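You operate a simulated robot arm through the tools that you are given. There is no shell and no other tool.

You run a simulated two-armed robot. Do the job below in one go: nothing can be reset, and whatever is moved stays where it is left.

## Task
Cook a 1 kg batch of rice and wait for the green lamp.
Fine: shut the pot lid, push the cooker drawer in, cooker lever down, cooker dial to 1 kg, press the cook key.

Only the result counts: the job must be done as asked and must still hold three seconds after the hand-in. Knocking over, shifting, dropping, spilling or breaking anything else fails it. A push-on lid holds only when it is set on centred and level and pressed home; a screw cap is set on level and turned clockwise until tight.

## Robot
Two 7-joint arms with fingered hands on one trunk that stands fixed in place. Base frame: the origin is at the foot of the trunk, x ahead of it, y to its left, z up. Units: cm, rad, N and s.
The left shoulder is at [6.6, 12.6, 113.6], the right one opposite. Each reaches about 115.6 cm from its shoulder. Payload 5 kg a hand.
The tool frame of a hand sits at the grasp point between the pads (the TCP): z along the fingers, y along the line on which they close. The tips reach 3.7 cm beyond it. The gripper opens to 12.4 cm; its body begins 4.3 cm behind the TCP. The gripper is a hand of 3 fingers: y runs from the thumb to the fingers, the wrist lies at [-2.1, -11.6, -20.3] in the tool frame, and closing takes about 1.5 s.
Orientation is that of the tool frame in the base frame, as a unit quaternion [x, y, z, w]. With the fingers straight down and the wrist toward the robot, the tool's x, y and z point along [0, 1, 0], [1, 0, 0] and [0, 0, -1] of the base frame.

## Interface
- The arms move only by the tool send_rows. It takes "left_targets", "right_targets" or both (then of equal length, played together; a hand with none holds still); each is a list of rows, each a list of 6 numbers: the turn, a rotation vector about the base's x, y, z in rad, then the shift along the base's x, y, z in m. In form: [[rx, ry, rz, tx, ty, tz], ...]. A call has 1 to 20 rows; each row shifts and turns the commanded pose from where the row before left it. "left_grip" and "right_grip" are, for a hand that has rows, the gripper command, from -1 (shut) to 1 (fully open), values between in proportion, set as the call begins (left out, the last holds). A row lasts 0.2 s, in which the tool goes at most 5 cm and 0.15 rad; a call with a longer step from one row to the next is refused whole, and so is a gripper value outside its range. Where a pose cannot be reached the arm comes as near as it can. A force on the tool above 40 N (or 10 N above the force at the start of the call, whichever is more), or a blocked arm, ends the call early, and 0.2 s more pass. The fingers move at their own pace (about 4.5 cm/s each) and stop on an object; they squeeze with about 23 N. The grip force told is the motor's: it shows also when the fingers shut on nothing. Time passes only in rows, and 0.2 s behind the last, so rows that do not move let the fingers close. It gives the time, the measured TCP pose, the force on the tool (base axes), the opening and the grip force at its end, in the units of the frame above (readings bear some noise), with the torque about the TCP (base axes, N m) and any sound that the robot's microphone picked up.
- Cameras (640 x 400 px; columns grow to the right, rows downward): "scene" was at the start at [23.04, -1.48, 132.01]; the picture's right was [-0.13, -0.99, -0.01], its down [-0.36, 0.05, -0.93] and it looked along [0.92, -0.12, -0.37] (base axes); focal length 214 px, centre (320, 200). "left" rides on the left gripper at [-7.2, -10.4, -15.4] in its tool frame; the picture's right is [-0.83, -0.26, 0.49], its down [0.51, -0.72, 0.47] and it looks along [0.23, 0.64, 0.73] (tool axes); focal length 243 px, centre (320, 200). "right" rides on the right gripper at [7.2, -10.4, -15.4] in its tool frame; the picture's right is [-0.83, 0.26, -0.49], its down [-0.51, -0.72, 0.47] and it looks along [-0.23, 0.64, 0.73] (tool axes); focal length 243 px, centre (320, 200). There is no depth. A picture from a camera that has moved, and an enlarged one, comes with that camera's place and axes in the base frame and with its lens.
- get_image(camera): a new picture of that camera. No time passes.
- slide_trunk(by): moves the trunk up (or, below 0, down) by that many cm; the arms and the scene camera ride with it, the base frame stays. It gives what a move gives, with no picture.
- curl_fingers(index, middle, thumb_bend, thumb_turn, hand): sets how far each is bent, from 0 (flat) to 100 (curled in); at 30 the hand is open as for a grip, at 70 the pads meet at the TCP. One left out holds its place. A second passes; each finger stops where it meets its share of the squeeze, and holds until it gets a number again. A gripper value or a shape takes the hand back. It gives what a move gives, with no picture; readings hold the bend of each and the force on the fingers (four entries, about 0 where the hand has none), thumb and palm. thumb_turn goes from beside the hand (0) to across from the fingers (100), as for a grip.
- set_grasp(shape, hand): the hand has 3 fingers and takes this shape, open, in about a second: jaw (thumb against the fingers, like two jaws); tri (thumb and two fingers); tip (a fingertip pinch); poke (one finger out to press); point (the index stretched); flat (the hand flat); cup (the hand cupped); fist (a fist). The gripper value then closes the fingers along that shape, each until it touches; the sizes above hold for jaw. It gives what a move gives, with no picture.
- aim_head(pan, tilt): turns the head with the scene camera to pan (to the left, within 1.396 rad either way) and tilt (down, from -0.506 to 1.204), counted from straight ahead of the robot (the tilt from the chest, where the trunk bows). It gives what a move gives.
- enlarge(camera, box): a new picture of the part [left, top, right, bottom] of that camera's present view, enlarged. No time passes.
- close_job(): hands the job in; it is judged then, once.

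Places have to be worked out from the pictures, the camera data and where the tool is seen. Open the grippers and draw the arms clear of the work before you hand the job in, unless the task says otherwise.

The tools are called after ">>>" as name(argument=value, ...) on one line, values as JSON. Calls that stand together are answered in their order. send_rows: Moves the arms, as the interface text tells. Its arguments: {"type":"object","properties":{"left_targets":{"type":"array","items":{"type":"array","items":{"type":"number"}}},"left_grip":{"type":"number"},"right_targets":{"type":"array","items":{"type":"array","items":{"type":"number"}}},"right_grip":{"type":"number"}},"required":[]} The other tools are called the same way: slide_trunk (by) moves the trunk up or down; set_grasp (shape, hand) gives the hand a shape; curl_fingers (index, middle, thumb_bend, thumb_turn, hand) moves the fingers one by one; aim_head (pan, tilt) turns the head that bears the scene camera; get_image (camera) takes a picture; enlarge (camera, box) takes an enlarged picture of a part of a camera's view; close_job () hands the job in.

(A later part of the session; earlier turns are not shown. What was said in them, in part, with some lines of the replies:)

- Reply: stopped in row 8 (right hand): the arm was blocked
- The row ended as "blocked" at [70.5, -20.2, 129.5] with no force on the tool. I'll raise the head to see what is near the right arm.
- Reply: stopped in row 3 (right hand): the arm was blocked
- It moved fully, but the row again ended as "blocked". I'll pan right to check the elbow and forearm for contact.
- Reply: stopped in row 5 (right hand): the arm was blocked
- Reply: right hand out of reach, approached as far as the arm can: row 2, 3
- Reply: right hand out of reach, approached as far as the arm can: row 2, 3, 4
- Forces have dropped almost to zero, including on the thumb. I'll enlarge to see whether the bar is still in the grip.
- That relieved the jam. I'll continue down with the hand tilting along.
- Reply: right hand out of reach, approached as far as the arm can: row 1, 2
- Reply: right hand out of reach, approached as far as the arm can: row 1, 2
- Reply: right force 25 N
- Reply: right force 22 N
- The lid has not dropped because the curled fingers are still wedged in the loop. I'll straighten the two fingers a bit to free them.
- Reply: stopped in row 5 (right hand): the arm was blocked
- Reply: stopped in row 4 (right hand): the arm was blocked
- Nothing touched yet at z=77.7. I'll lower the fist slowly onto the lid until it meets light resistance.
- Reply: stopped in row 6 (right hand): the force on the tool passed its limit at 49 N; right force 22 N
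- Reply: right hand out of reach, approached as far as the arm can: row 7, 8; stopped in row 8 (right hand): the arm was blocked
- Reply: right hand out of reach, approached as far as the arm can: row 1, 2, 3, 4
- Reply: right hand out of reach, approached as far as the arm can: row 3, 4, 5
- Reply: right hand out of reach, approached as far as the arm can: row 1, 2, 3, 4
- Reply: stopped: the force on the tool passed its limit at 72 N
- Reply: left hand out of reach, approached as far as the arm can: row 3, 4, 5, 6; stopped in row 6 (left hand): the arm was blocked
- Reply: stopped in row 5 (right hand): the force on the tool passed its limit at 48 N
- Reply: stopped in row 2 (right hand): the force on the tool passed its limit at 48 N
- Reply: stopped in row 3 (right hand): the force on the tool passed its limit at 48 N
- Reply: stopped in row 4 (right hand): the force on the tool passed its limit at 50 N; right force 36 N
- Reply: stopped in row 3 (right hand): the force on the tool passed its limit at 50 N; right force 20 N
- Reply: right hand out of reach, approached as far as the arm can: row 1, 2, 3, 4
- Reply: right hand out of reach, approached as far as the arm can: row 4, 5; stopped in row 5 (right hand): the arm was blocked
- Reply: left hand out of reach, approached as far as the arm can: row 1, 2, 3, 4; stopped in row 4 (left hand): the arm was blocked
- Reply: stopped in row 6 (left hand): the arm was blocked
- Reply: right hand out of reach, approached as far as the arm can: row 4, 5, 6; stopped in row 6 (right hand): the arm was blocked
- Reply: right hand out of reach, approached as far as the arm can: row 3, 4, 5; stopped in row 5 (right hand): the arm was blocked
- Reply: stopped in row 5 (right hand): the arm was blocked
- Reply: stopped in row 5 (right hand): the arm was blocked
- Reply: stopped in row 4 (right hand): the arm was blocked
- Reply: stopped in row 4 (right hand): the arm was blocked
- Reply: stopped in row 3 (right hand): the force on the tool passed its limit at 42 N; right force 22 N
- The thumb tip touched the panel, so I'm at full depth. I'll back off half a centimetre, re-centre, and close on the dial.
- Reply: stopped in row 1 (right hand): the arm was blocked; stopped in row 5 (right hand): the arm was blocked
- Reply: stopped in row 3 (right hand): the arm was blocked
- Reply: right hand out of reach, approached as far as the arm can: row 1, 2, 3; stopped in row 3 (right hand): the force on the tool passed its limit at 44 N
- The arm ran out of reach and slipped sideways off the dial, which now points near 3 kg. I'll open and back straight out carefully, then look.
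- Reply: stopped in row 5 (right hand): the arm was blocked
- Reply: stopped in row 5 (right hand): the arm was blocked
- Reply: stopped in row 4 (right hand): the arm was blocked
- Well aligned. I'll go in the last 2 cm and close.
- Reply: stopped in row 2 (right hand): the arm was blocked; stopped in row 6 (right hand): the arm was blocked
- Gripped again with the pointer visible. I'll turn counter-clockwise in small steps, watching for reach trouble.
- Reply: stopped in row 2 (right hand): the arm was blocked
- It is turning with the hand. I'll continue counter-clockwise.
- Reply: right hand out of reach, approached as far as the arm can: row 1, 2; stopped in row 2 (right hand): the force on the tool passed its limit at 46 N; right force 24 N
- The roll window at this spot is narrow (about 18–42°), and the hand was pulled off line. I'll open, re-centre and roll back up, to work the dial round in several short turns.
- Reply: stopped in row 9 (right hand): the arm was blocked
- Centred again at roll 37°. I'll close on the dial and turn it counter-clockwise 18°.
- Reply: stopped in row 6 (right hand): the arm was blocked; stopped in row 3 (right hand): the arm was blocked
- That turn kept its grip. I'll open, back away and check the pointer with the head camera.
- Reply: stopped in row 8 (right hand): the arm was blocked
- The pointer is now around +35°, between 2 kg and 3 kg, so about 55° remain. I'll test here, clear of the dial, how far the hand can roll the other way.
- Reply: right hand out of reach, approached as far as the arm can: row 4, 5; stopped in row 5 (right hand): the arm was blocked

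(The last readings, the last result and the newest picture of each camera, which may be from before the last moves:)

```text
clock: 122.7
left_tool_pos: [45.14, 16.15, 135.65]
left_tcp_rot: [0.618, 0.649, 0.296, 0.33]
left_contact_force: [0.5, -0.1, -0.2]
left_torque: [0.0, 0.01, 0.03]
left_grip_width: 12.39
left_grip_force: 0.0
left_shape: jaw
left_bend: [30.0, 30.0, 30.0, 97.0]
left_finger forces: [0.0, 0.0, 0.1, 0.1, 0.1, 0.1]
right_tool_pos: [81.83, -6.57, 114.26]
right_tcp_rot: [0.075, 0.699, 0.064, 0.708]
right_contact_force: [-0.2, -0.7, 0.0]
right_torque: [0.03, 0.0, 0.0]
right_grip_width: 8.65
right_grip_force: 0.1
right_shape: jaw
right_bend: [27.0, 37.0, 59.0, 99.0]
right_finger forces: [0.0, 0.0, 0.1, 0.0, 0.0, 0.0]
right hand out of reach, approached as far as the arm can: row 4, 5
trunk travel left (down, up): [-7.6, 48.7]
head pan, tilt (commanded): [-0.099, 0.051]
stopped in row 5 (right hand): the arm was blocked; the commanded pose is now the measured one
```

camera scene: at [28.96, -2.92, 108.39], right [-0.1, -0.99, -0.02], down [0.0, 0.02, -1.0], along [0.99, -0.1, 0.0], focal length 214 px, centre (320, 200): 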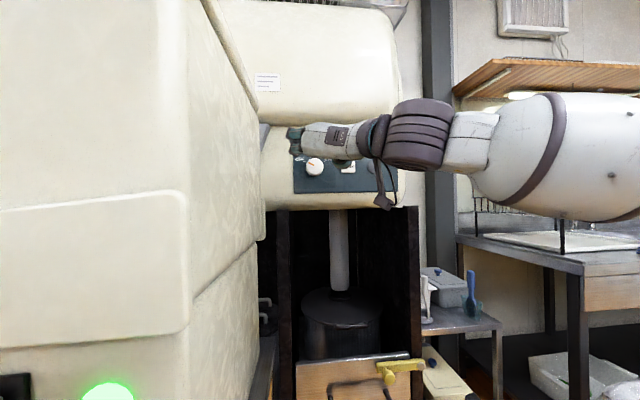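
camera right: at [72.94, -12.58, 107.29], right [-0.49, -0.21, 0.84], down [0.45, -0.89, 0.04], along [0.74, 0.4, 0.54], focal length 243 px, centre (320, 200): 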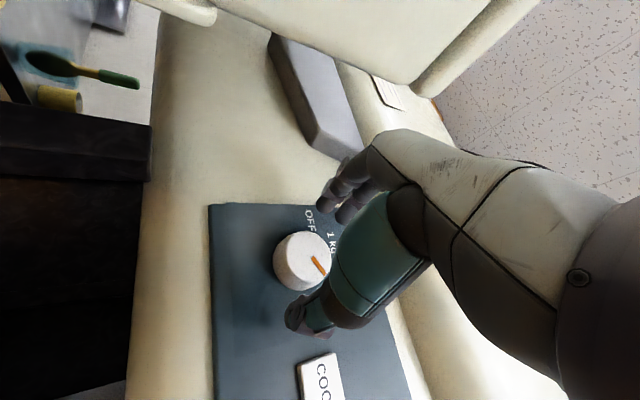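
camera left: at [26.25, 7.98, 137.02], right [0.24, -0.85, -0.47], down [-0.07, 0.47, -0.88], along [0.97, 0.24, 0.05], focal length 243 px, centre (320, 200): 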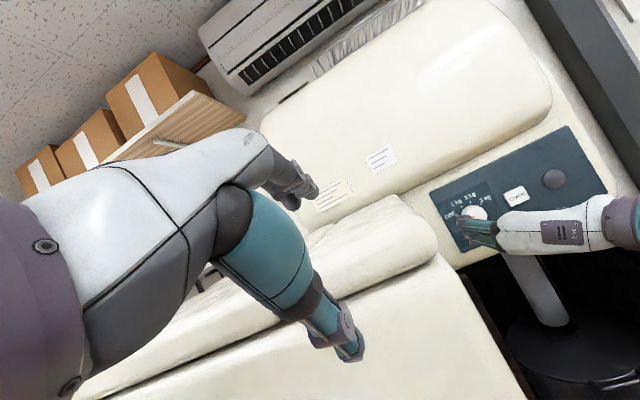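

The low-roll limit is about 16°, so I'll go on with short turns. I'll roll back up to 40° and re-centre.

>>> send_rows(right_targets=[[0.1, 0, 0.003, -0.002, -0.003, 0.0085], [0.1, 0, 0.003, -0.002, -0.003, 0.0085], [0.1, 0, 0.003, 0, -0.003, 0.0085], [0.1, 0, 0.003, 0, -0.003, 0.0085], [0.1, 0, 0.003, 0, -0.003, 0.008]])

>>> send_rows(right_targets=[[0, 0, 0, 0.025, 0, 0], [0, 0, 0, 0.025, 0, 0], [0, 0, 0, 0.02, 0, 0], [0, 0, 0, 0.01, 0, 0]])

>>> enlarge(camera="right", box=[220, 160, 360, 300])

```text
clock: 124.1
left_tool_pos: [45.11, 16.3, 135.61]
left_tcp_rot: [0.617, 0.651, 0.297, 0.328]
left_contact_force: [0.3, 0.5, -0.4]
left_torque: [0.02, -0.01, 0.0]
left_grip_width: 12.4
left_grip_force: 0.1
left_shape: jaw
left_bend: [30.0, 30.0, 30.0, 97.0]
left_finger forces: [0.0, 0.1, 0.0, 0.0, 0.0, 0.0]
right_tool_pos: [81.25, -8.28, 118.53]
right_tcp_rot: [0.235, 0.661, 0.25, 0.667]
right_contact_force: [-0.9, -0.2, -0.2]
right_torque: [-0.01, 0.03, -0.02]
right_grip_width: 8.63
right_grip_force: 0.0
right_shape: jaw
right_bend: [27.0, 37.0, 59.0, 99.0]
right_finger forces: [0.0, 0.1, 0.0, 0.0, 0.1, 0.1]
trunk travel left (down, up): [-7.6, 48.7]
head pan, tilt (commanded): [-0.099, 0.051]
stopped in row 5 (right hand): the arm was blocked; the commanded pose is now the measured one
```

```text
clock: 125.3
left_tool_pos: [45.07, 16.32, 135.57]
left_tcp_rot: [0.617, 0.651, 0.297, 0.328]
left_contact_force: [0.9, 0.8, 0.6]
left_torque: [0.02, 0.0, 0.0]
left_grip_width: 12.4
left_grip_force: 0.1
left_shape: jaw
left_bend: [30.0, 30.0, 30.0, 97.0]
left_finger forces: [0.0, 0.1, 0.0, 0.1, 0.2, 0.0]
right_tool_pos: [89.33, -8.39, 118.77]
right_tcp_rot: [0.235, 0.664, 0.249, 0.665]
right_contact_force: [-0.6, 0.9, 0.6]
right_torque: [0.05, 0.0, -0.05]
right_grip_width: 8.65
right_grip_force: 0.0
right_shape: jaw
right_bend: [27.0, 37.0, 59.0, 99.0]
right_finger forces: [0.1, 0.0, 0.1, 0.0, 0.2, 0.0]
trunk travel left (down, up): [-7.6, 48.7]
head pan, tilt (commanded): [-0.099, 0.051]
stopped in row 4 (right hand): the arm was blocked; the commanded pose is now the measured one
```

```text
2.86 times, centred on (290, 230) of right
camera zoom: at [74.09, -11.88, 106.52], right [-0.5, -0.34, 0.8], down [0.49, -0.87, -0.07], along [0.72, 0.35, 0.6], focal length 693 px, centre (406, 114)
```

zoom: 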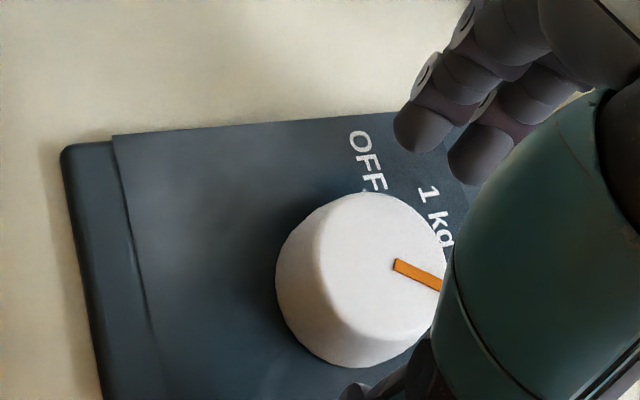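

Centred at roll 40°. I'll go in the last bit, close, and turn 20° counter-clockwise.

>>> send_rows(right_targets=[[0, 0, 0, 0.015, 0.002, -0.004]])

>>> send_rows(right_targets=[[0, 0, 0, 0, 0, 0], [0, 0, 0, 0, 0, 0], [0, 0, 0, 0, 0, 0], [0, 0, 0, 0, 0, 0], [0, 0, 0, 0, 0, 0], [0, 0, 0, 0, 0, 0]], right_grip=-1)

>>> send_rows(right_targets=[[-0.09, 0, 0, 0, 0, 0], [-0.09, 0, 0, 0, 0, 0], [-0.09, 0, 0, 0, 0, 0], [-0.09, 0, 0, 0, 0, 0]])

>>> enlarge(camera="right", box=[220, 140, 420, 340])

```text
clock: 125.9
left_tool_pos: [45.09, 16.43, 135.46]
left_tcp_rot: [0.617, 0.65, 0.297, 0.329]
left_contact_force: [-0.4, 0.5, -0.6]
left_torque: [0.04, -0.04, 0.03]
left_grip_width: 12.4
left_grip_force: 0.0
left_shape: jaw
left_bend: [30.0, 30.0, 30.0, 97.0]
left_finger forces: [0.0, 0.0, 0.1, 0.1, 0.0, 0.1]
right_tool_pos: [90.87, -8.2, 118.42]
right_tcp_rot: [0.233, 0.665, 0.248, 0.665]
right_contact_force: [0.6, -0.2, -0.6]
right_torque: [0.02, 0.0, -0.01]
right_grip_width: 8.65
right_grip_force: 0.0
right_shape: jaw
right_bend: [27.0, 37.0, 59.0, 99.0]
right_finger forces: [0.0, 0.0, 0.0, 0.0, 0.1, 0.0]
trunk travel left (down, up): [-7.6, 48.7]
head pan, tilt (commanded): [-0.099, 0.051]
stopped in row 1 (right hand): the arm was blocked; the commanded pose is now the measured one
```

```text
clock: 127.5
left_tool_pos: [45.1, 16.45, 135.64]
left_tcp_rot: [0.617, 0.65, 0.296, 0.33]
left_contact_force: [0.4, -0.7, -0.2]
left_torque: [-0.03, 0.01, 0.0]
left_grip_width: 12.39
left_grip_force: 0.0
left_shape: jaw
left_bend: [30.0, 30.0, 30.0, 97.0]
left_finger forces: [0.1, 0.0, 0.1, 0.0, 0.0, 0.0]
right_tool_pos: [90.72, -8.12, 118.5]
right_tcp_rot: [0.233, 0.665, 0.249, 0.664]
right_contact_force: [-4.0, 1.6, 0.3]
right_torque: [-0.01, -0.01, 0.07]
right_grip_width: 4.2
right_grip_force: 23.1
right_shape: jaw
right_bend: [74.0, 54.0, 73.0, 100.0]
right_finger forces: [14.5, 8.1, 0.0, 0.1, 21.6, 0.0]
trunk travel left (down, up): [-7.6, 48.7]
head pan, tilt (commanded): [-0.099, 0.051]
stopped in row 6 (right hand): the arm was blocked; the commanded pose is now the measured one
```

```text
clock: 128.7
left_tool_pos: [45.18, 16.5, 135.62]
left_tcp_rot: [0.616, 0.651, 0.297, 0.329]
left_contact_force: [0.3, 0.3, -1.1]
left_torque: [0.01, 0.03, 0.02]
left_grip_width: 12.41
left_grip_force: 0.2
left_shape: jaw
left_bend: [30.0, 30.0, 30.0, 97.0]
left_finger forces: [0.1, 0.0, 0.1, 0.0, 0.1, 0.0]
right_tool_pos: [90.81, -8.16, 118.48]
right_tcp_rot: [0.115, 0.698, 0.12, 0.697]
right_contact_force: [-0.7, 3.4, 2.0]
right_torque: [0.0, -0.16, 0.31]
right_grip_width: 4.22
right_grip_force: 23.2
right_shape: jaw
right_bend: [74.0, 54.0, 73.0, 100.0]
right_finger forces: [15.4, 9.2, 0.0, 0.0, 19.5, 0.0]
trunk travel left (down, up): [-7.6, 48.7]
head pan, tilt (commanded): [-0.099, 0.051]
stopped in row 4 (right hand): the arm was blocked; the commanded pose is now the measured one
```

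```text
2.00 times, centred on (320, 240) of right
camera zoom: at [75.39, -15.56, 108.33], right [-0.49, -0.03, 0.87], down [0.48, -0.84, 0.24], along [0.73, 0.53, 0.43], focal length 485 px, centre (320, 120)
```

zoom: 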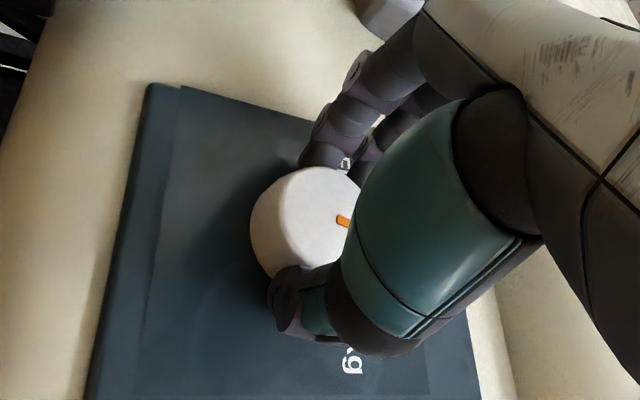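

Turned another 21°. I'll open, roll back up in place, and grip again.

>>> send_rows(right_targets=[[0, 0, 0, 0, 0, 0], [0, 0, 0, 0, 0, 0], [0, 0, 0, 0, 0, 0], [0, 0, 0, -0.005, 0, 0], [0.09, 0, 0, 0, 0, 0], [0.09, 0, 0, 0, 0, 0], [0.09, 0, 0, 0, 0, 0], [0.09, 0, 0, 0, 0, 0], [0, 0, 0, 0.004, 0, 0]], right_grip=0.4)

>>> enlarge(camera="right", box=[220, 140, 420, 340])

```text
clock: 130.9
left_tool_pos: [45.16, 16.59, 135.62]
left_tcp_rot: [0.615, 0.652, 0.296, 0.33]
left_contact_force: [-0.6, -0.1, -0.6]
left_torque: [0.02, 0.02, 0.02]
left_grip_width: 12.4
left_grip_force: 0.0
left_shape: jaw
left_bend: [30.0, 30.0, 30.0, 97.0]
left_finger forces: [0.0, 0.0, 0.1, 0.0, 0.0, 0.0]
right_tool_pos: [90.69, -8.13, 118.42]
right_tcp_rot: [0.232, 0.667, 0.249, 0.663]
right_contact_force: [0.3, 0.6, -0.4]
right_torque: [0.02, -0.02, -0.03]
right_grip_width: 8.67
right_grip_force: 0.1
right_shape: jaw
right_bend: [27.0, 37.0, 59.0, 99.0]
right_finger forces: [0.1, 0.0, 0.1, 0.0, 0.0, 0.0]
trunk travel left (down, up): [-7.6, 48.7]
head pan, tilt (commanded): [-0.099, 0.051]
stopped in row 9 (right hand): the arm was blocked; the commanded pose is now the measured one
```

```text
2.00 times, centred on (320, 240) of right
camera zoom: at [75.54, -11.72, 106.19], right [-0.49, -0.34, 0.8], down [0.49, -0.87, -0.07], along [0.72, 0.36, 0.59], focal length 485 px, centre (320, 120)
```

zoom: 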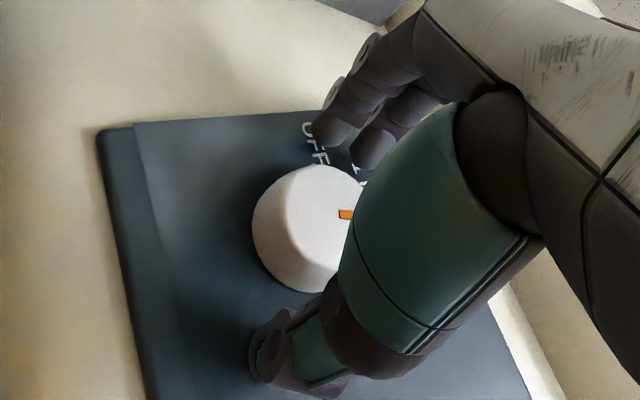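

The pointer is now at about +12°. I'll grip and turn another 19°.

>>> send_rows(right_targets=[[0, 0, 0, 0, 0, 0], [0, 0, 0, 0, 0, 0], [0, 0, 0, 0, 0, 0], [0, 0, 0, 0, 0, 0], [0, 0, 0, 0, 0, 0], [0, 0, 0, 0, 0, 0]], right_grip=-1)

>>> send_rows(right_targets=[[-0.09, 0, 0, 0, 0, 0], [-0.09, 0, 0, 0, 0, 0], [-0.09, 0, 0, 0, 0, 0], [-0.06, 0, 0, 0, 0, 0]])

>>> send_rows(right_targets=[[0, 0, 0, 0, 0, 0], [0, 0, 0, 0, 0, 0], [0, 0, 0, 0, 0, 0], [0, 0, 0, -0.025, 0, 0], [0, 0, 0, -0.025, 0, 0], [0.1, 0, 0, -0.025, 0, 0], [0.1, 0, 0, -0.025, 0, 0], [0.1, 0, 0, 0, 0, 0]], right_grip=0.4)

>>> enlarge(camera="right", box=[220, 200, 340, 320])

>>> enlarge(camera="scene", box=[270, 110, 420, 210])

```text
clock: 132.5
left_tool_pos: [45.2, 16.72, 135.58]
left_tcp_rot: [0.616, 0.651, 0.295, 0.33]
left_contact_force: [0.3, 0.8, -0.2]
left_torque: [0.0, 0.0, -0.01]
left_grip_width: 12.41
left_grip_force: 0.1
left_shape: jaw
left_bend: [30.0, 30.0, 30.0, 97.0]
left_finger forces: [0.0, 0.0, 0.0, 0.1, 0.0, 0.0]
right_tool_pos: [90.81, -7.99, 118.47]
right_tcp_rot: [0.233, 0.665, 0.248, 0.664]
right_contact_force: [-4.5, 2.5, 0.6]
right_torque: [0.0, -0.03, 0.06]
right_grip_width: 4.2
right_grip_force: 23.2
right_shape: jaw
right_bend: [74.0, 54.0, 73.0, 100.0]
right_finger forces: [14.8, 8.0, 0.0, 0.1, 21.6, 0.1]
trunk travel left (down, up): [-7.6, 48.7]
head pan, tilt (commanded): [-0.099, 0.051]
stopped in row 6 (right hand): the arm was blocked; the commanded pose is now the measured one
```

```text
clock: 133.7
left_tool_pos: [45.22, 16.75, 135.59]
left_tcp_rot: [0.615, 0.652, 0.296, 0.33]
left_contact_force: [0.1, 0.3, -0.5]
left_torque: [-0.01, 0.03, 0.04]
left_grip_width: 12.38
left_grip_force: 0.1
left_shape: jaw
left_bend: [30.0, 30.0, 30.0, 97.0]
left_finger forces: [0.0, 0.0, 0.0, 0.0, 0.0, 0.1]
right_tool_pos: [90.85, -7.99, 118.24]
right_tcp_rot: [0.125, 0.696, 0.129, 0.695]
right_contact_force: [-6.4, 1.4, 1.5]
right_torque: [0.01, -0.09, 0.12]
right_grip_width: 4.23
right_grip_force: 23.0
right_shape: jaw
right_bend: [74.0, 54.0, 73.0, 100.0]
right_finger forces: [15.4, 8.4, 0.0, 0.0, 22.2, 0.0]
trunk travel left (down, up): [-7.6, 48.7]
head pan, tilt (commanded): [-0.099, 0.051]
stopped in row 4 (right hand): the arm was blocked; the commanded pose is now the measured one
```

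```text
clock: 135.7
left_tool_pos: [45.14, 16.8, 135.6]
left_tcp_rot: [0.615, 0.652, 0.295, 0.331]
left_contact_force: [0.2, 0.6, -0.2]
left_torque: [-0.02, -0.02, 0.01]
left_grip_width: 12.4
left_grip_force: 0.0
left_shape: jaw
left_bend: [30.0, 30.0, 30.0, 97.0]
left_finger forces: [0.0, 0.0, 0.1, 0.1, 0.0, 0.1]
right_tool_pos: [81.08, -8.02, 117.92]
right_tcp_rot: [0.225, 0.669, 0.237, 0.668]
right_contact_force: [-1.4, 0.0, 0.2]
right_torque: [0.03, 0.0, -0.03]
right_grip_width: 8.64
right_grip_force: 0.1
right_shape: jaw
right_bend: [27.0, 37.0, 59.0, 99.0]
right_finger forces: [0.0, 0.1, 0.0, 0.0, 0.0, 0.0]
trunk travel left (down, up): [-7.6, 48.7]
head pan, tilt (commanded): [-0.099, 0.051]
stopped in row 8 (right hand): the arm was blocked; the commanded pose is now the measured one
```

```text
3.33 times, centred on (280, 260) of right
camera zoom: at [65.68, -12.01, 105.8], right [-0.49, -0.32, 0.81], down [0.49, -0.87, -0.04], along [0.72, 0.37, 0.58], focal length 809 px, centre (453, 0)
```

zoom: 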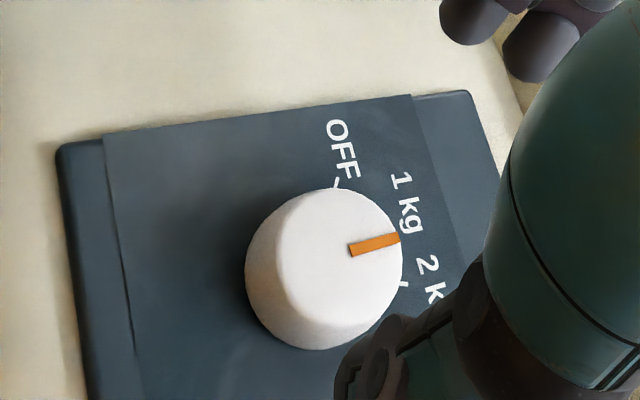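

```text
4.00 times, centred on (345, 160) of scene
camera zoom: at [29.58, -2.86, 108.22], right [-0.1, -0.99, -0.02], down [-0.01, 0.02, -1.0], along [0.99, -0.1, -0.01], focal length 858 px, centre (220, 360)
```

zoom: 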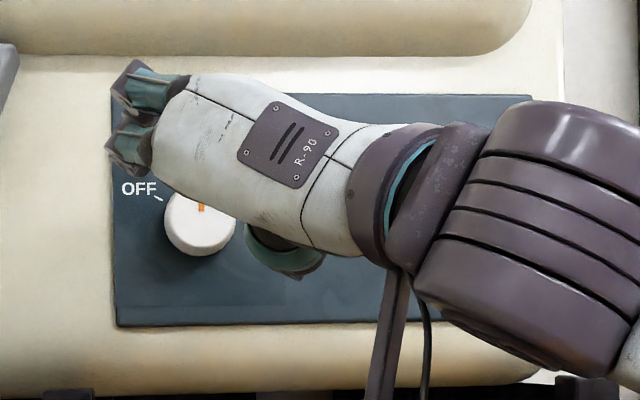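

The pointer is now close to straight up (0°); 1 kg is at −20°. I'll do one more 20° turn.

>>> send_rows(right_targets=[[0.02, 0, 0, 0.025, 0, 0.001], [0, 0, 0, 0.025, 0, 0.001], [0, 0, 0, 0.025, 0, 0.001], [0, 0, 0, 0.02, 0, 0.001]])

>>> enlarge(camera="right", box=[220, 140, 420, 340])

```text
clock: 136.9
left_tool_pos: [45.31, 16.88, 135.57]
left_tcp_rot: [0.615, 0.653, 0.295, 0.33]
left_contact_force: [-0.4, -0.9, 0.8]
left_torque: [-0.02, 0.02, 0.01]
left_grip_width: 12.39
left_grip_force: 0.0
left_shape: jaw
left_bend: [30.0, 30.0, 30.0, 97.0]
left_finger forces: [0.0, 0.0, 0.0, 0.0, 0.0, 0.0]
right_tool_pos: [90.5, -8.1, 118.72]
right_tcp_rot: [0.23, 0.667, 0.245, 0.665]
right_contact_force: [0.6, 0.9, 1.0]
right_torque: [0.02, 0.01, 0.02]
right_grip_width: 8.68
right_grip_force: 0.0
right_shape: jaw
right_bend: [27.0, 37.0, 59.0, 99.0]
right_finger forces: [0.0, 0.1, 0.1, 0.0, 0.1, 0.0]
trunk travel left (down, up): [-7.6, 48.7]
head pan, tilt (commanded): [-0.099, 0.051]
stopped in row 4 (right hand): the arm was blocked; the commanded pose is now the measured one
```

```text
2.00 times, centred on (320, 240) of right
camera zoom: at [75.21, -11.74, 106.58], right [-0.49, -0.33, 0.81], down [0.49, -0.87, -0.06], along [0.72, 0.36, 0.59], focal length 485 px, centre (320, 120)
```

zoom: 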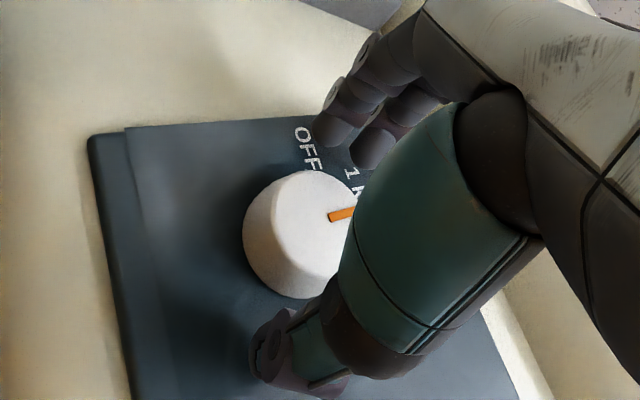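

The hand is around the dial at roll 39°. I'll close and turn about 19° counter-clockwise.

>>> send_rows(right_targets=[[0, 0, 0, 0.002, 0, -0.002], [0, 0, 0, 0, 0, 0], [0, 0, 0, 0, 0, 0], [0, 0, 0, 0, 0, 0], [0, 0, 0, 0, 0, 0], [0, 0, 0, 0, 0, 0]], right_grip=-1)

>>> send_rows(right_targets=[[-0.09, 0, 0, 0, 0, 0], [-0.09, 0, 0, 0, 0, 0], [-0.08, 0, 0, 0, 0, 0], [-0.07, 0, 0, 0, 0, 0]])

>>> send_rows(right_targets=[[0, 0, 0, 0, 0, 0], [0, 0, 0, 0, 0, 0], [0, 0, 0, 0, 0, 0], [0, 0, 0, -0.025, 0, 0], [0, 0, 0, -0.025, 0, 0], [0.1, 0, 0, -0.025, 0, 0], [0.1, 0, 0, -0.025, 0, 0], [0.1, 0, 0, 0, 0, 0]], right_grip=0.4)

>>> enlarge(camera="right", box=[220, 200, 340, 320])

>>> enlarge(camera="scene", box=[270, 110, 420, 210])

```text
clock: 138.5
left_tool_pos: [45.27, 16.91, 135.63]
left_tcp_rot: [0.615, 0.653, 0.295, 0.331]
left_contact_force: [0.4, 0.8, 0.2]
left_torque: [0.01, 0.02, -0.02]
left_grip_width: 12.4
left_grip_force: 0.2
left_shape: jaw
left_bend: [30.0, 30.0, 30.0, 97.0]
left_finger forces: [0.0, 0.0, 0.1, 0.0, 0.1, 0.0]
right_tool_pos: [90.65, -7.84, 118.57]
right_tcp_rot: [0.229, 0.668, 0.246, 0.664]
right_contact_force: [-4.3, 2.1, 0.3]
right_torque: [0.0, 0.01, 0.05]
right_grip_width: 4.19
right_grip_force: 23.4
right_shape: jaw
right_bend: [74.0, 55.0, 73.0, 100.0]
right_finger forces: [15.4, 7.5, 0.0, 0.0, 21.3, 0.0]
trunk travel left (down, up): [-7.6, 48.7]
head pan, tilt (commanded): [-0.099, 0.051]
stopped in row 6 (right hand): the arm was blocked; the commanded pose is now the measured one
```

```text
clock: 139.7
left_tool_pos: [45.19, 17.07, 135.59]
left_tcp_rot: [0.614, 0.653, 0.295, 0.33]
left_contact_force: [-0.2, 0.6, 0.3]
left_torque: [-0.03, 0.01, 0.0]
left_grip_width: 12.38
left_grip_force: 0.1
left_shape: jaw
left_bend: [30.0, 30.0, 30.0, 97.0]
left_finger forces: [0.0, 0.0, 0.0, 0.1, 0.1, 0.1]
right_tool_pos: [90.71, -7.79, 118.52]
right_tcp_rot: [0.122, 0.696, 0.128, 0.695]
right_contact_force: [-1.5, 3.4, 1.3]
right_torque: [-0.02, -0.12, 0.27]
right_grip_width: 4.18
right_grip_force: 23.1
right_shape: jaw
right_bend: [74.0, 55.0, 73.0, 100.0]
right_finger forces: [16.1, 8.6, 0.0, 0.0, 20.0, 0.1]
trunk travel left (down, up): [-7.6, 48.7]
head pan, tilt (commanded): [-0.099, 0.051]
stopped in row 4 (right hand): the arm was blocked; the commanded pose is now the measured one
```

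```text
clock: 141.7
left_tool_pos: [45.25, 17.02, 135.52]
left_tcp_rot: [0.613, 0.654, 0.295, 0.33]
left_contact_force: [-0.7, -0.6, 0.4]
left_torque: [0.02, 0.01, -0.07]
left_grip_width: 12.4
left_grip_force: 0.0
left_shape: jaw
left_bend: [30.0, 30.0, 30.0, 97.0]
left_finger forces: [0.0, 0.0, 0.0, 0.0, 0.0, 0.1]
right_tool_pos: [80.57, -8.08, 118.03]
right_tcp_rot: [0.221, 0.67, 0.235, 0.668]
right_contact_force: [0.1, 0.3, -0.3]
right_torque: [0.02, 0.0, -0.06]
right_grip_width: 8.66
right_grip_force: 0.1
right_shape: jaw
right_bend: [27.0, 37.0, 59.0, 99.0]
right_finger forces: [0.0, 0.0, 0.0, 0.0, 0.0, 0.1]
trunk travel left (down, up): [-7.6, 48.7]
head pan, tilt (commanded): [-0.099, 0.051]
stopped in row 8 (right hand): the arm was blocked; the commanded pose is now the measured one
```

```text
3.33 times, centred on (280, 260) of right
camera zoom: at [65.28, -12.12, 106.04], right [-0.49, -0.31, 0.81], down [0.49, -0.87, -0.04], along [0.72, 0.38, 0.58], focal length 809 px, centre (453, 0)
```

zoom: 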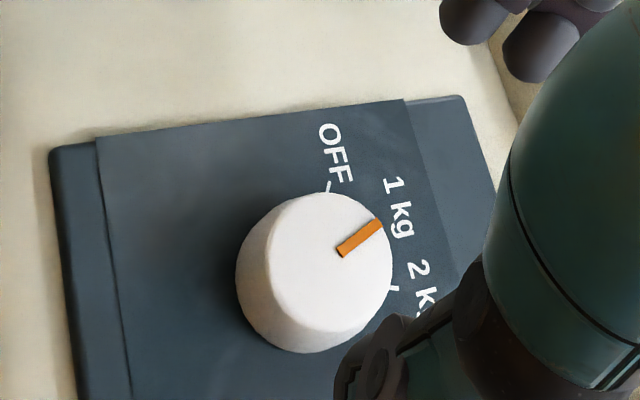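

```text
4.00 times, centred on (345, 160) of scene
camera zoom: at [29.67, -2.82, 108.2], right [-0.1, -0.99, -0.02], down [-0.01, 0.02, -1.0], along [0.99, -0.1, -0.01], focal length 858 px, centre (220, 360)
```

zoom: 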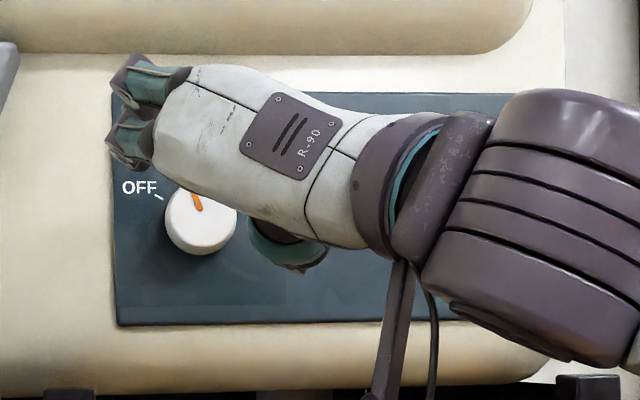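

The pointer now projects to about −20°, which is 1 kg. I'll move the hand right, close the fingers together for pressing, and check the dial from the front.

>>> send_rows(right_targets=[[0, 0, 0, -0.015, -0.026, 0], [0, 0, 0, -0.015, -0.026, 0], [0, 0, 0, -0.01, -0.026, 0], [0, 0, 0, 0, -0.026, 0], [0, 0, 0, 0, 0, 0], [0, 0, 0, 0, 0, 0]], right_grip=-1)

>>> enlarge(camera="scene", box=[270, 110, 420, 210])

>>> enlarge(camera="left", box=[430, 150, 550, 240])

>>> get_image(camera="right")

```text
clock: 143.3
left_tool_pos: [45.36, 17.22, 135.51]
left_tcp_rot: [0.613, 0.654, 0.295, 0.332]
left_contact_force: [0.2, 0.0, 0.1]
left_torque: [-0.01, -0.03, 0.0]
left_grip_width: 12.37
left_grip_force: 0.1
left_shape: jaw
left_bend: [30.0, 30.0, 30.0, 97.0]
left_finger forces: [0.1, 0.0, 0.0, 0.0, 0.0, 0.1]
right_tool_pos: [76.7, -18.51, 117.68]
right_tcp_rot: [0.222, 0.67, 0.233, 0.669]
right_contact_force: [-0.7, 0.4, -0.3]
right_torque: [-0.02, 0.02, -0.03]
right_grip_width: 0.0
right_grip_force: 23.2
right_shape: jaw
right_bend: [70.0, 70.0, 56.0, 100.0]
right_finger forces: [0.1, 0.1, 0.1, 0.1, 0.0, 0.0]
trunk travel left (down, up): [-7.6, 48.7]
head pan, tilt (commanded): [-0.099, 0.051]
stopped in row 6 (right hand): the arm was blocked; the commanded pose is now the measured one
```

```text
4.00 times, centred on (345, 160) of scene
camera zoom: at [29.69, -2.81, 108.19], right [-0.1, -0.99, -0.02], down [-0.01, 0.02, -1.0], along [0.99, -0.1, -0.01], focal length 858 px, centre (220, 360)
```

zoom: 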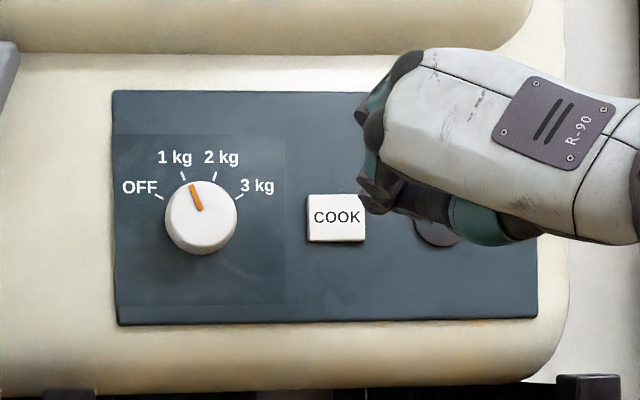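

```text
4.44 times, centred on (490, 195) of left
camera zoom: at [26.95, 9.55, 137.13], right [0.26, -0.86, -0.45], down [-0.08, 0.44, -0.89], along [0.96, 0.26, 0.05], focal length 1078 px, centre (-436, 222)
```

zoom: 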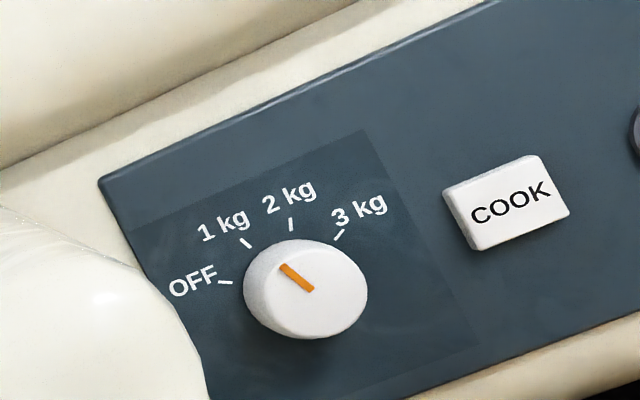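

```text
taken
camera right: at [61.38, -22.57, 105.62], right [-0.49, -0.31, 0.82], down [0.49, -0.87, -0.04], along [0.72, 0.38, 0.58], focal length 243 px, centre (320, 200)
```

right: 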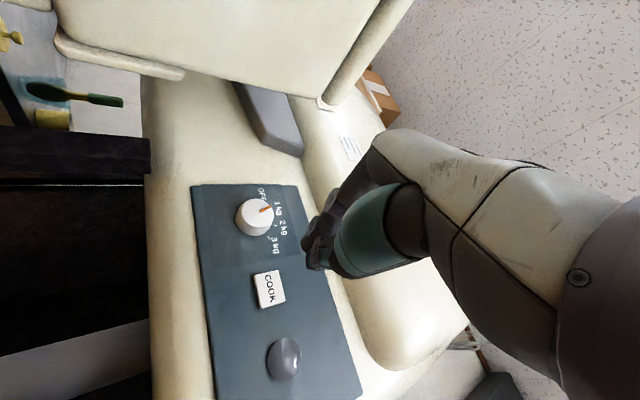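

The pointer lines up with the 1 kg mark. COOK is at about [95.5, -18.6, 118.6]; I'll bring the closed fingertips up close to it.

>>> send_rows(right_targets=[[0, 0, 0, 0.03, 0, 0.003], [0, 0, 0, 0.03, 0, 0.002], [0, 0, 0, 0.03, 0, 0.001], [0, 0, 0, 0.025, 0, 0.001]])

>>> get_image(camera="right")

>>> enlarge(camera="scene", box=[270, 110, 420, 210])

```text
clock: 144.5
left_tool_pos: [45.3, 17.08, 135.59]
left_tcp_rot: [0.614, 0.653, 0.294, 0.332]
left_contact_force: [0.2, 0.3, -0.5]
left_torque: [0.02, 0.02, 0.0]
left_grip_width: 12.37
left_grip_force: 0.1
left_shape: jaw
left_bend: [30.0, 30.0, 30.0, 97.0]
left_finger forces: [0.1, 0.0, 0.1, 0.0, 0.1, 0.0]
right_tool_pos: [88.2, -18.55, 118.77]
right_tcp_rot: [0.222, 0.67, 0.234, 0.669]
right_contact_force: [-0.6, -0.5, 1.1]
right_torque: [0.03, 0.03, 0.0]
right_grip_width: 0.0
right_grip_force: 23.0
right_shape: jaw
right_bend: [70.0, 70.0, 56.0, 100.0]
right_finger forces: [0.0, 0.1, 0.0, 0.1, 0.0, 0.1]
trunk travel left (down, up): [-7.6, 48.7]
head pan, tilt (commanded): [-0.099, 0.051]
stopped in row 4 (right hand): the arm was blocked; the commanded pose is now the measured one
```

```text
taken
camera right: at [72.87, -22.68, 106.81], right [-0.49, -0.31, 0.82], down [0.49, -0.87, -0.04], along [0.72, 0.38, 0.58], focal length 243 px, centre (320, 200)
```

right: 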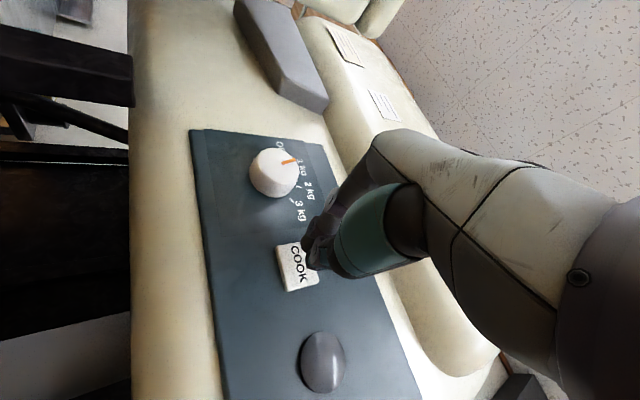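

```text
4.00 times, centred on (345, 160) of scene
camera zoom: at [29.72, -2.81, 108.18], right [-0.1, -0.99, -0.02], down [-0.01, 0.02, -1.0], along [0.99, -0.1, -0.01], focal length 858 px, centre (220, 360)
```

zoom: 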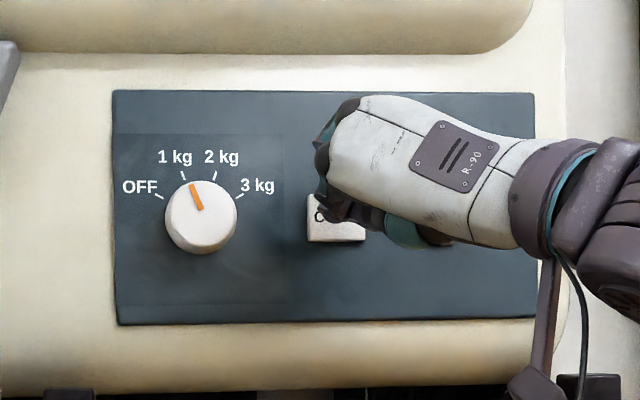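

The fingertips point at the middle of the COOK key. I'll press in with small steps.

>>> send_rows(right_targets=[[0, 0, 0, 0.01, 0, 0], [0, 0, 0, 0.008, 0, 0], [0, 0, 0, 0.006, 0, 0], [0, 0, 0, 0.006, 0, 0], [0, 0, 0, 0.006, 0, 0], [0, 0, 0, 0.006, 0, 0], [0, 0, 0, 0.006, 0, 0]])

>>> get_image(camera="right")

>>> enlarge(camera="scene", box=[270, 110, 420, 210])

```text
clock: 145.7
left_tool_pos: [45.29, 17.23, 135.5]
left_tcp_rot: [0.613, 0.654, 0.295, 0.331]
left_contact_force: [-0.5, -0.2, -0.3]
left_torque: [-0.02, 0.0, -0.04]
left_grip_width: 12.38
left_grip_force: 0.1
left_shape: jaw
left_bend: [30.0, 30.0, 30.0, 97.0]
left_finger forces: [0.0, 0.1, 0.0, 0.0, 0.1, 0.0]
right_tool_pos: [91.09, -18.33, 119.31]
right_tcp_rot: [0.219, 0.669, 0.237, 0.67]
right_contact_force: [-21.9, -1.0, -5.2]
right_torque: [0.01, 0.4, -0.21]
right_grip_width: 0.0
right_grip_force: 22.5
right_shape: jaw
right_bend: [70.0, 70.0, 57.0, 100.0]
right_finger forces: [0.0, 0.1, 0.0, 0.0, 46.5, 0.0]
trunk travel left (down, up): [-7.6, 48.7]
head pan, tilt (commanded): [-0.099, 0.051]
heard: click
stopped in row 5 (right hand): the force on the tool passed its limit at 58 N (the readings are from after the stop); the commanded pose is now the measured one
```

```text
taken
camera right: at [75.89, -22.46, 107.18], right [-0.49, -0.31, 0.81], down [0.49, -0.87, -0.04], along [0.72, 0.38, 0.58], focal length 243 px, centre (320, 200)
```

right: 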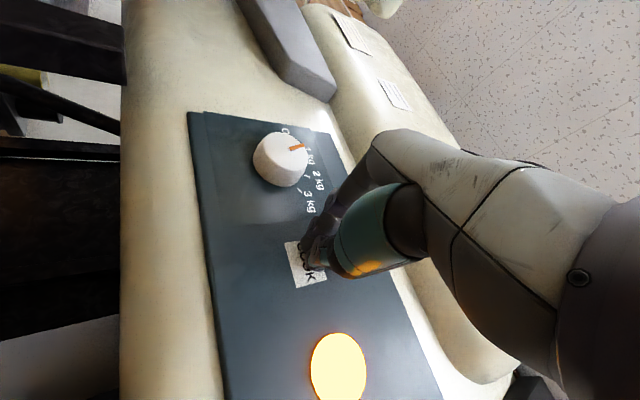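

```text
4.00 times, centred on (345, 160) of scene
camera zoom: at [29.7, -2.76, 108.18], right [-0.1, -0.99, -0.02], down [-0.01, 0.02, -1.0], along [0.99, -0.1, -0.01], focal length 858 px, centre (220, 360)
```

zoom: 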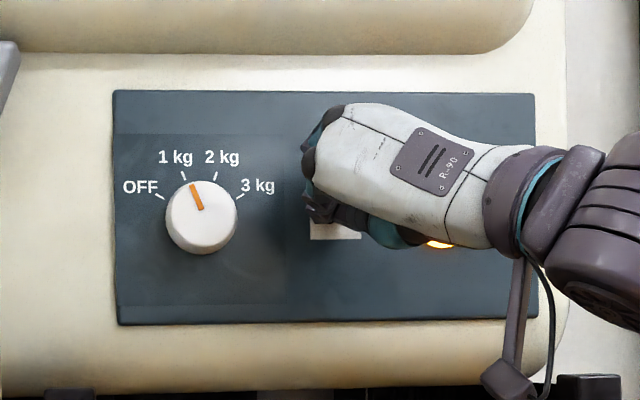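

A click, and the lamp has lit amber: cooking has started. I'll draw the hand straight back and then wait for green.

>>> send_rows(right_targets=[[0, 0, 0, -0.01, 0, 0], [0, 0, 0, -0.03, 0, 0], [0, 0, 0, -0.03, 0, 0], [0, 0, 0, -0.03, 0, 0], [0, 0, 0, -0.03, -0.005, 0], [0, 0, 0, -0.02, -0.005, 0], [0, 0, 0, 0, 0, 0], [0, 0, 0, 0, 0, 0], [0, 0, 0, 0, 0, 0], [0, 0, 0, 0, 0, 0]], right_grip=0.4)

>>> get_image(camera="scene")

>>> enlarge(camera="left", box=[430, 120, 610, 260])

```text
clock: 148.1
left_tool_pos: [45.35, 17.27, 135.53]
left_tcp_rot: [0.612, 0.654, 0.295, 0.332]
left_contact_force: [-1.6, 0.6, 0.5]
left_torque: [-0.02, -0.01, 0.0]
left_grip_width: 12.39
left_grip_force: 0.0
left_shape: jaw
left_bend: [30.0, 30.0, 30.0, 97.0]
left_finger forces: [0.1, 0.0, 0.1, 0.1, 0.0, 0.1]
right_tool_pos: [76.25, -19.38, 118.37]
right_tcp_rot: [0.22, 0.67, 0.236, 0.669]
right_contact_force: [0.3, 0.5, 0.1]
right_torque: [0.01, 0.02, -0.04]
right_grip_width: 8.67
right_grip_force: 0.0
right_shape: jaw
right_bend: [27.0, 37.0, 59.0, 99.0]
right_finger forces: [0.0, 0.0, 0.0, 0.1, 0.0, 0.0]
trunk travel left (down, up): [-7.6, 48.7]
head pan, tilt (commanded): [-0.099, 0.051]
stopped in row 10 (right hand): the arm was blocked; the commanded pose is now the measured one
```

```text
taken
camera scene: at [29.76, -2.78, 108.18], right [-0.1, -0.99, -0.02], down [-0.01, 0.02, -1.0], along [0.99, -0.1, -0.01], focal length 214 px, centre (320, 200)
```

scene: 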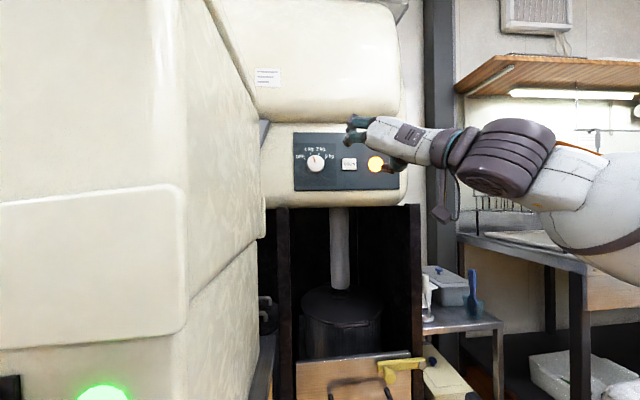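

```text
2.86 times, centred on (520, 190) of left
camera zoom: at [27.03, 9.7, 137.13], right [0.26, -0.86, -0.45], down [-0.08, 0.44, -0.89], along [0.96, 0.27, 0.05], focal length 693 px, centre (-251, 229)
```

zoom: 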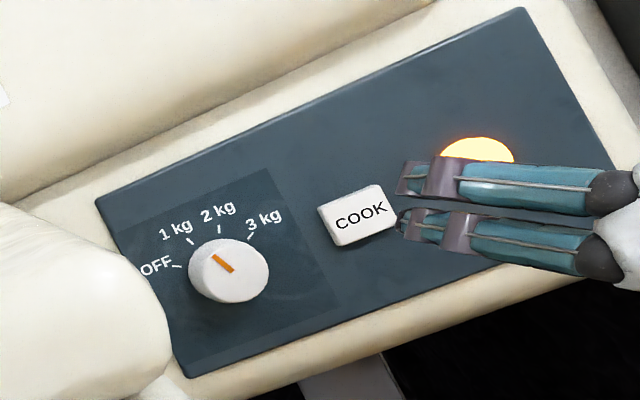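

The lamp is amber with the dial still on 1 kg. I'll move the hand a little further away from the panel and wait.

>>> send_rows(right_targets=[[0, 0, 0, -0.02, -0.02, 0], [0, 0, 0, -0.02, -0.02, 0], [0, 0, 0, -0.02, -0.02, 0], [0, 0, 0, -0.02, -0.02, 0], [0, 0, 0, 0, 0, 0], [0, 0, 0, 0, 0, 0], [0, 0, 0, 0, 0, 0], [0, 0, 0, 0, 0, 0], [0, 0, 0, 0, 0, 0], [0, 0, 0, 0, 0, 0], [0, 0, 0, 0, 0, 0], [0, 0, 0, 0, 0, 0], [0, 0, 0, 0, 0, 0], [0, 0, 0, 0, 0, 0], [0, 0, 0, 0, 0, 0], [0, 0, 0, 0, 0, 0], [0, 0, 0, 0, 0, 0], [0, 0, 0, 0, 0, 0], [0, 0, 0, 0, 0, 0], [0, 0, 0, 0, 0, 0]], right_grip=1)

>>> get_image(camera="scene")

```text
clock: 152.5
left_tool_pos: [45.38, 17.41, 135.54]
left_tcp_rot: [0.611, 0.656, 0.294, 0.331]
left_contact_force: [-0.1, 0.7, -0.2]
left_torque: [-0.04, 0.01, -0.03]
left_grip_width: 12.42
left_grip_force: 0.0
left_shape: jaw
left_bend: [30.0, 30.0, 30.0, 97.0]
left_finger forces: [0.0, 0.1, 0.0, 0.0, 0.0, 0.0]
right_tool_pos: [68.27, -27.23, 118.21]
right_tcp_rot: [0.219, 0.67, 0.237, 0.669]
right_contact_force: [-0.3, 0.0, -0.1]
right_torque: [-0.01, 0.03, 0.01]
right_grip_width: 12.35
right_grip_force: 0.0
right_shape: jaw
right_bend: [30.0, 30.0, 30.0, 98.0]
right_finger forces: [0.0, 0.0, 0.0, 0.0, 0.0, 0.0]
trunk travel left (down, up): [-7.6, 48.7]
head pan, tilt (commanded): [-0.099, 0.051]
stopped in row 20 (right hand): the arm was blocked; the commanded pose is now the measured one
```

```text
taken
camera scene: at [29.8, -2.72, 108.17], right [-0.1, -0.99, -0.02], down [-0.01, 0.02, -1.0], along [0.99, -0.1, -0.01], focal length 214 px, centre (320, 200)
```

scene: 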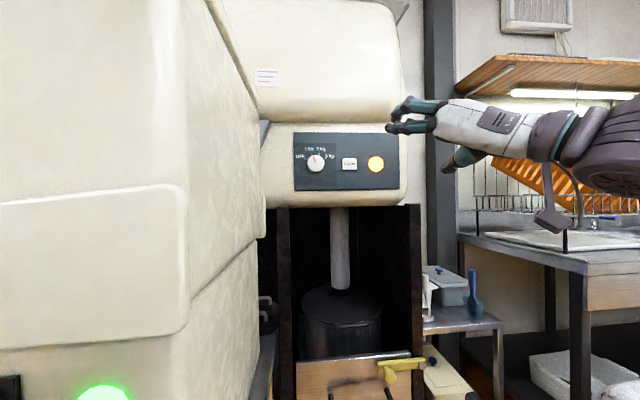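

The panel is unobstructed and the lamp is still amber. I'll keep waiting without moving.

>>> send_rows(right_targets=[[0, 0, 0, 0, 0, 0], [0, 0, 0, 0, 0, 0], [0, 0, 0, 0, 0, 0], [0, 0, 0, 0, 0, 0], [0, 0, 0, 0, 0, 0], [0, 0, 0, 0, 0, 0], [0, 0, 0, 0, 0, 0], [0, 0, 0, 0, 0, 0], [0, 0, 0, 0, 0, 0], [0, 0, 0, 0, 0, 0], [0, 0, 0, 0, 0, 0], [0, 0, 0, 0, 0, 0], [0, 0, 0, 0, 0, 0], [0, 0, 0, 0, 0, 0], [0, 0, 0, 0, 0, 0], [0, 0, 0, 0, 0, 0], [0, 0, 0, 0, 0, 0], [0, 0, 0, 0, 0, 0], [0, 0, 0, 0, 0, 0], [0, 0, 0, 0, 0, 0]])

>>> send_rows(right_targets=[[0, 0, 0, 0, 0, 0], [0, 0, 0, 0, 0, 0], [0, 0, 0, 0, 0, 0], [0, 0, 0, 0, 0, 0], [0, 0, 0, 0, 0, 0], [0, 0, 0, 0, 0, 0], [0, 0, 0, 0, 0, 0], [0, 0, 0, 0, 0, 0], [0, 0, 0, 0, 0, 0], [0, 0, 0, 0, 0, 0], [0, 0, 0, 0, 0, 0], [0, 0, 0, 0, 0, 0], [0, 0, 0, 0, 0, 0], [0, 0, 0, 0, 0, 0], [0, 0, 0, 0, 0, 0], [0, 0, 0, 0, 0, 0], [0, 0, 0, 0, 0, 0], [0, 0, 0, 0, 0, 0], [0, 0, 0, 0, 0, 0], [0, 0, 0, 0, 0, 0]])

>>> enlarge(camera="scene", box=[270, 110, 420, 210])

```text
clock: 156.9
left_tool_pos: [45.57, 17.7, 135.51]
left_tcp_rot: [0.611, 0.656, 0.293, 0.332]
left_contact_force: [0.4, 0.6, -0.2]
left_torque: [0.0, -0.01, 0.0]
left_grip_width: 12.4
left_grip_force: 0.0
left_shape: jaw
left_bend: [30.0, 30.0, 30.0, 97.0]
left_finger forces: [0.0, 0.0, 0.0, 0.0, 0.0, 0.0]
right_tool_pos: [68.21, -27.28, 118.13]
right_tcp_rot: [0.219, 0.67, 0.237, 0.668]
right_contact_force: [-0.9, 1.0, 0.1]
right_torque: [-0.04, -0.01, -0.04]
right_grip_width: 12.34
right_grip_force: 0.0
right_shape: jaw
right_bend: [30.0, 30.0, 30.0, 98.0]
right_finger forces: [0.1, 0.1, 0.0, 0.0, 0.1, 0.0]
trunk travel left (down, up): [-7.6, 48.7]
head pan, tilt (commanded): [-0.099, 0.051]
stopped in row 20 (right hand): the arm was blocked; the commanded pose is now the measured one
```

```text
clock: 161.3
left_tool_pos: [45.57, 17.83, 135.51]
left_tcp_rot: [0.61, 0.657, 0.293, 0.332]
left_contact_force: [-0.4, 0.4, 1.0]
left_torque: [0.01, 0.01, -0.01]
left_grip_width: 12.4
left_grip_force: 0.1
left_shape: jaw
left_bend: [30.0, 30.0, 30.0, 97.0]
left_finger forces: [0.0, 0.0, 0.0, 0.1, 0.0, 0.1]
right_tool_pos: [68.34, -27.22, 118.13]
right_tcp_rot: [0.219, 0.671, 0.236, 0.668]
right_contact_force: [-0.4, -0.1, 0.9]
right_torque: [0.0, 0.03, -0.03]
right_grip_width: 12.39
right_grip_force: 0.0
right_shape: jaw
right_bend: [30.0, 30.0, 30.0, 98.0]
right_finger forces: [0.0, 0.0, 0.1, 0.0, 0.0, 0.1]
trunk travel left (down, up): [-7.6, 48.7]
head pan, tilt (commanded): [-0.099, 0.051]
stopped in row 20 (right hand): the arm was blocked; the commanded pose is now the measured one
```

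```text
4.00 times, centred on (345, 160) of scene
camera zoom: at [29.9, -2.65, 108.14], right [-0.1, -0.99, -0.02], down [-0.01, 0.02, -1.0], along [0.99, -0.1, -0.01], focal length 858 px, centre (220, 360)
```

zoom: 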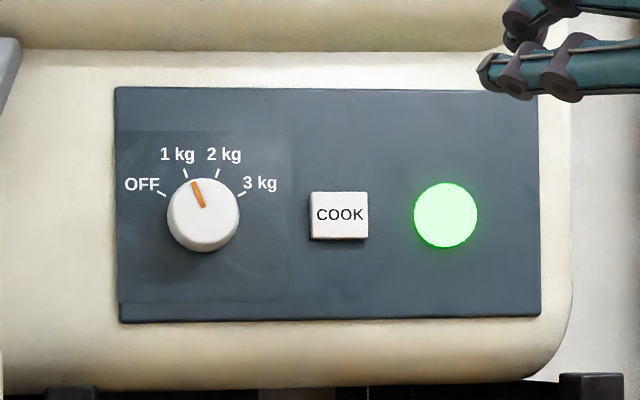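

The cooker's lamp is green, with the dial on 1 kg. I'll draw the right hand a bit further back, and take a last look at the whole scene.

>>> send_rows(right_targets=[[0, 0, 0, -0.02, -0.02, 0], [0, 0, 0, -0.02, -0.02, 0], [0, 0, 0, -0.02, -0.02, 0]], right_grip=1)

>>> aim_head(pan=-0.25, tilt=0.5)

>>> get_image(camera="scene")

>>> get_image(camera="left")

```text
clock: 162.3
left_tool_pos: [45.61, 17.83, 135.42]
left_tcp_rot: [0.61, 0.657, 0.293, 0.332]
left_contact_force: [-0.3, 0.1, 0.1]
left_torque: [-0.02, -0.04, -0.03]
left_grip_width: 12.4
left_grip_force: 0.0
left_shape: jaw
left_bend: [30.0, 30.0, 30.0, 97.0]
left_finger forces: [0.0, 0.0, 0.0, 0.0, 0.0, 0.1]
right_tool_pos: [62.77, -32.57, 116.78]
right_tcp_rot: [0.224, 0.671, 0.237, 0.665]
right_contact_force: [0.7, 0.9, -0.5]
right_torque: [-0.01, 0.03, -0.02]
right_grip_width: 12.41
right_grip_force: 0.1
right_shape: jaw
right_bend: [30.0, 30.0, 30.0, 98.0]
right_finger forces: [0.1, 0.0, 0.1, 0.1, 0.0, 0.0]
right hand out of reach, approached as far as the arm can: row 3
trunk travel left (down, up): [-7.6, 48.7]
head pan, tilt (commanded): [-0.099, 0.051]
stopped in row 3 (right hand): the arm was blocked; the commanded pose is now the measured one
```

```text
clock: 163.2
left_tool_pos: [45.58, 17.8, 135.43]
left_tcp_rot: [0.611, 0.657, 0.293, 0.331]
left_contact_force: [0.5, 0.4, -0.1]
left_torque: [0.01, -0.01, -0.03]
left_grip_width: 12.4
left_grip_force: 0.1
left_shape: jaw
left_bend: [30.0, 30.0, 30.0, 97.0]
left_finger forces: [0.1, 0.1, 0.1, 0.0, 0.0, 0.0]
right_tool_pos: [62.81, -32.52, 116.84]
right_tcp_rot: [0.223, 0.671, 0.237, 0.666]
right_contact_force: [0.7, 0.6, 0.1]
right_torque: [-0.03, 0.0, 0.02]
right_grip_width: 12.4
right_grip_force: 0.1
right_shape: jaw
right_bend: [30.0, 30.0, 30.0, 98.0]
right_finger forces: [0.0, 0.0, 0.0, 0.0, 0.0, 0.0]
trunk travel left (down, up): [-7.6, 48.7]
head pan, tilt (commanded): [-0.25, 0.499]
```

```text
taken
camera scene: at [29.76, -3.8, 103.96], right [-0.25, -0.97, -0.03], down [-0.43, 0.13, -0.9], along [0.87, -0.21, -0.44], focal length 214 px, centre (320, 200)
```

scene: 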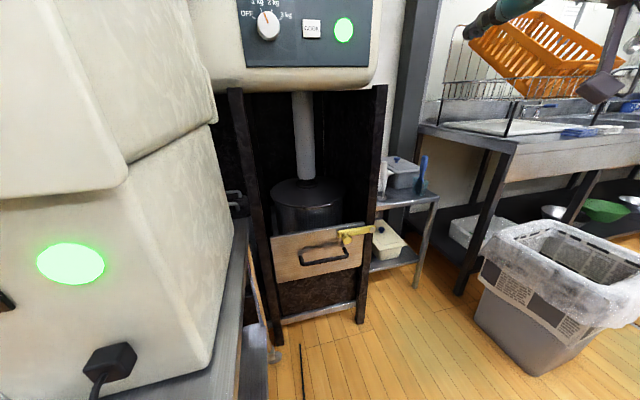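

```text
taken
camera left: at [27.25, 10.14, 137.1], right [0.26, -0.86, -0.44], down [-0.08, 0.44, -0.9], along [0.96, 0.27, 0.04], focal length 243 px, centre (320, 200)
```

left: 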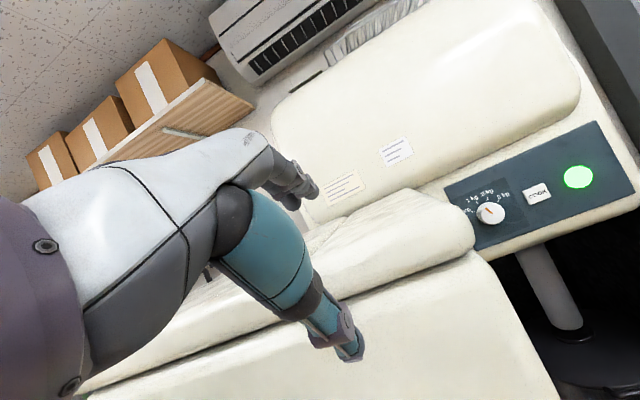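

The pot lid is shut, the drawer is in, the lever is down, the dial is on 1 kg and the cooker's lamp is green. Both hands are open and clear, and nothing else has been moved, so I'm handing the job in.

>>> close_job()

```text
The job is handed in.
```

The 1 kg batch is cooked: the cooker's lamp turned from amber to green, and I've handed the job in.

- **Setup:** the pot lid is shut, the drawer is fully in, the lever is down at its stop, and the dial is on 1 kg.
- **Dial slip:** on the first try the hand slipped and turned the dial to 3 kg. I turned it back to the 1 kg mark before pressing COOK.
- **Left hand contact:** while I was lowering the trunk, the left hand pressed briefly on top of the machine on the left, with about 72 N. I lifted it off, and the machine does not look shifted in the pictures.
- **At hand-in:** both hands were open and clear of the cooker, and I saw nothing else knocked over or moved.
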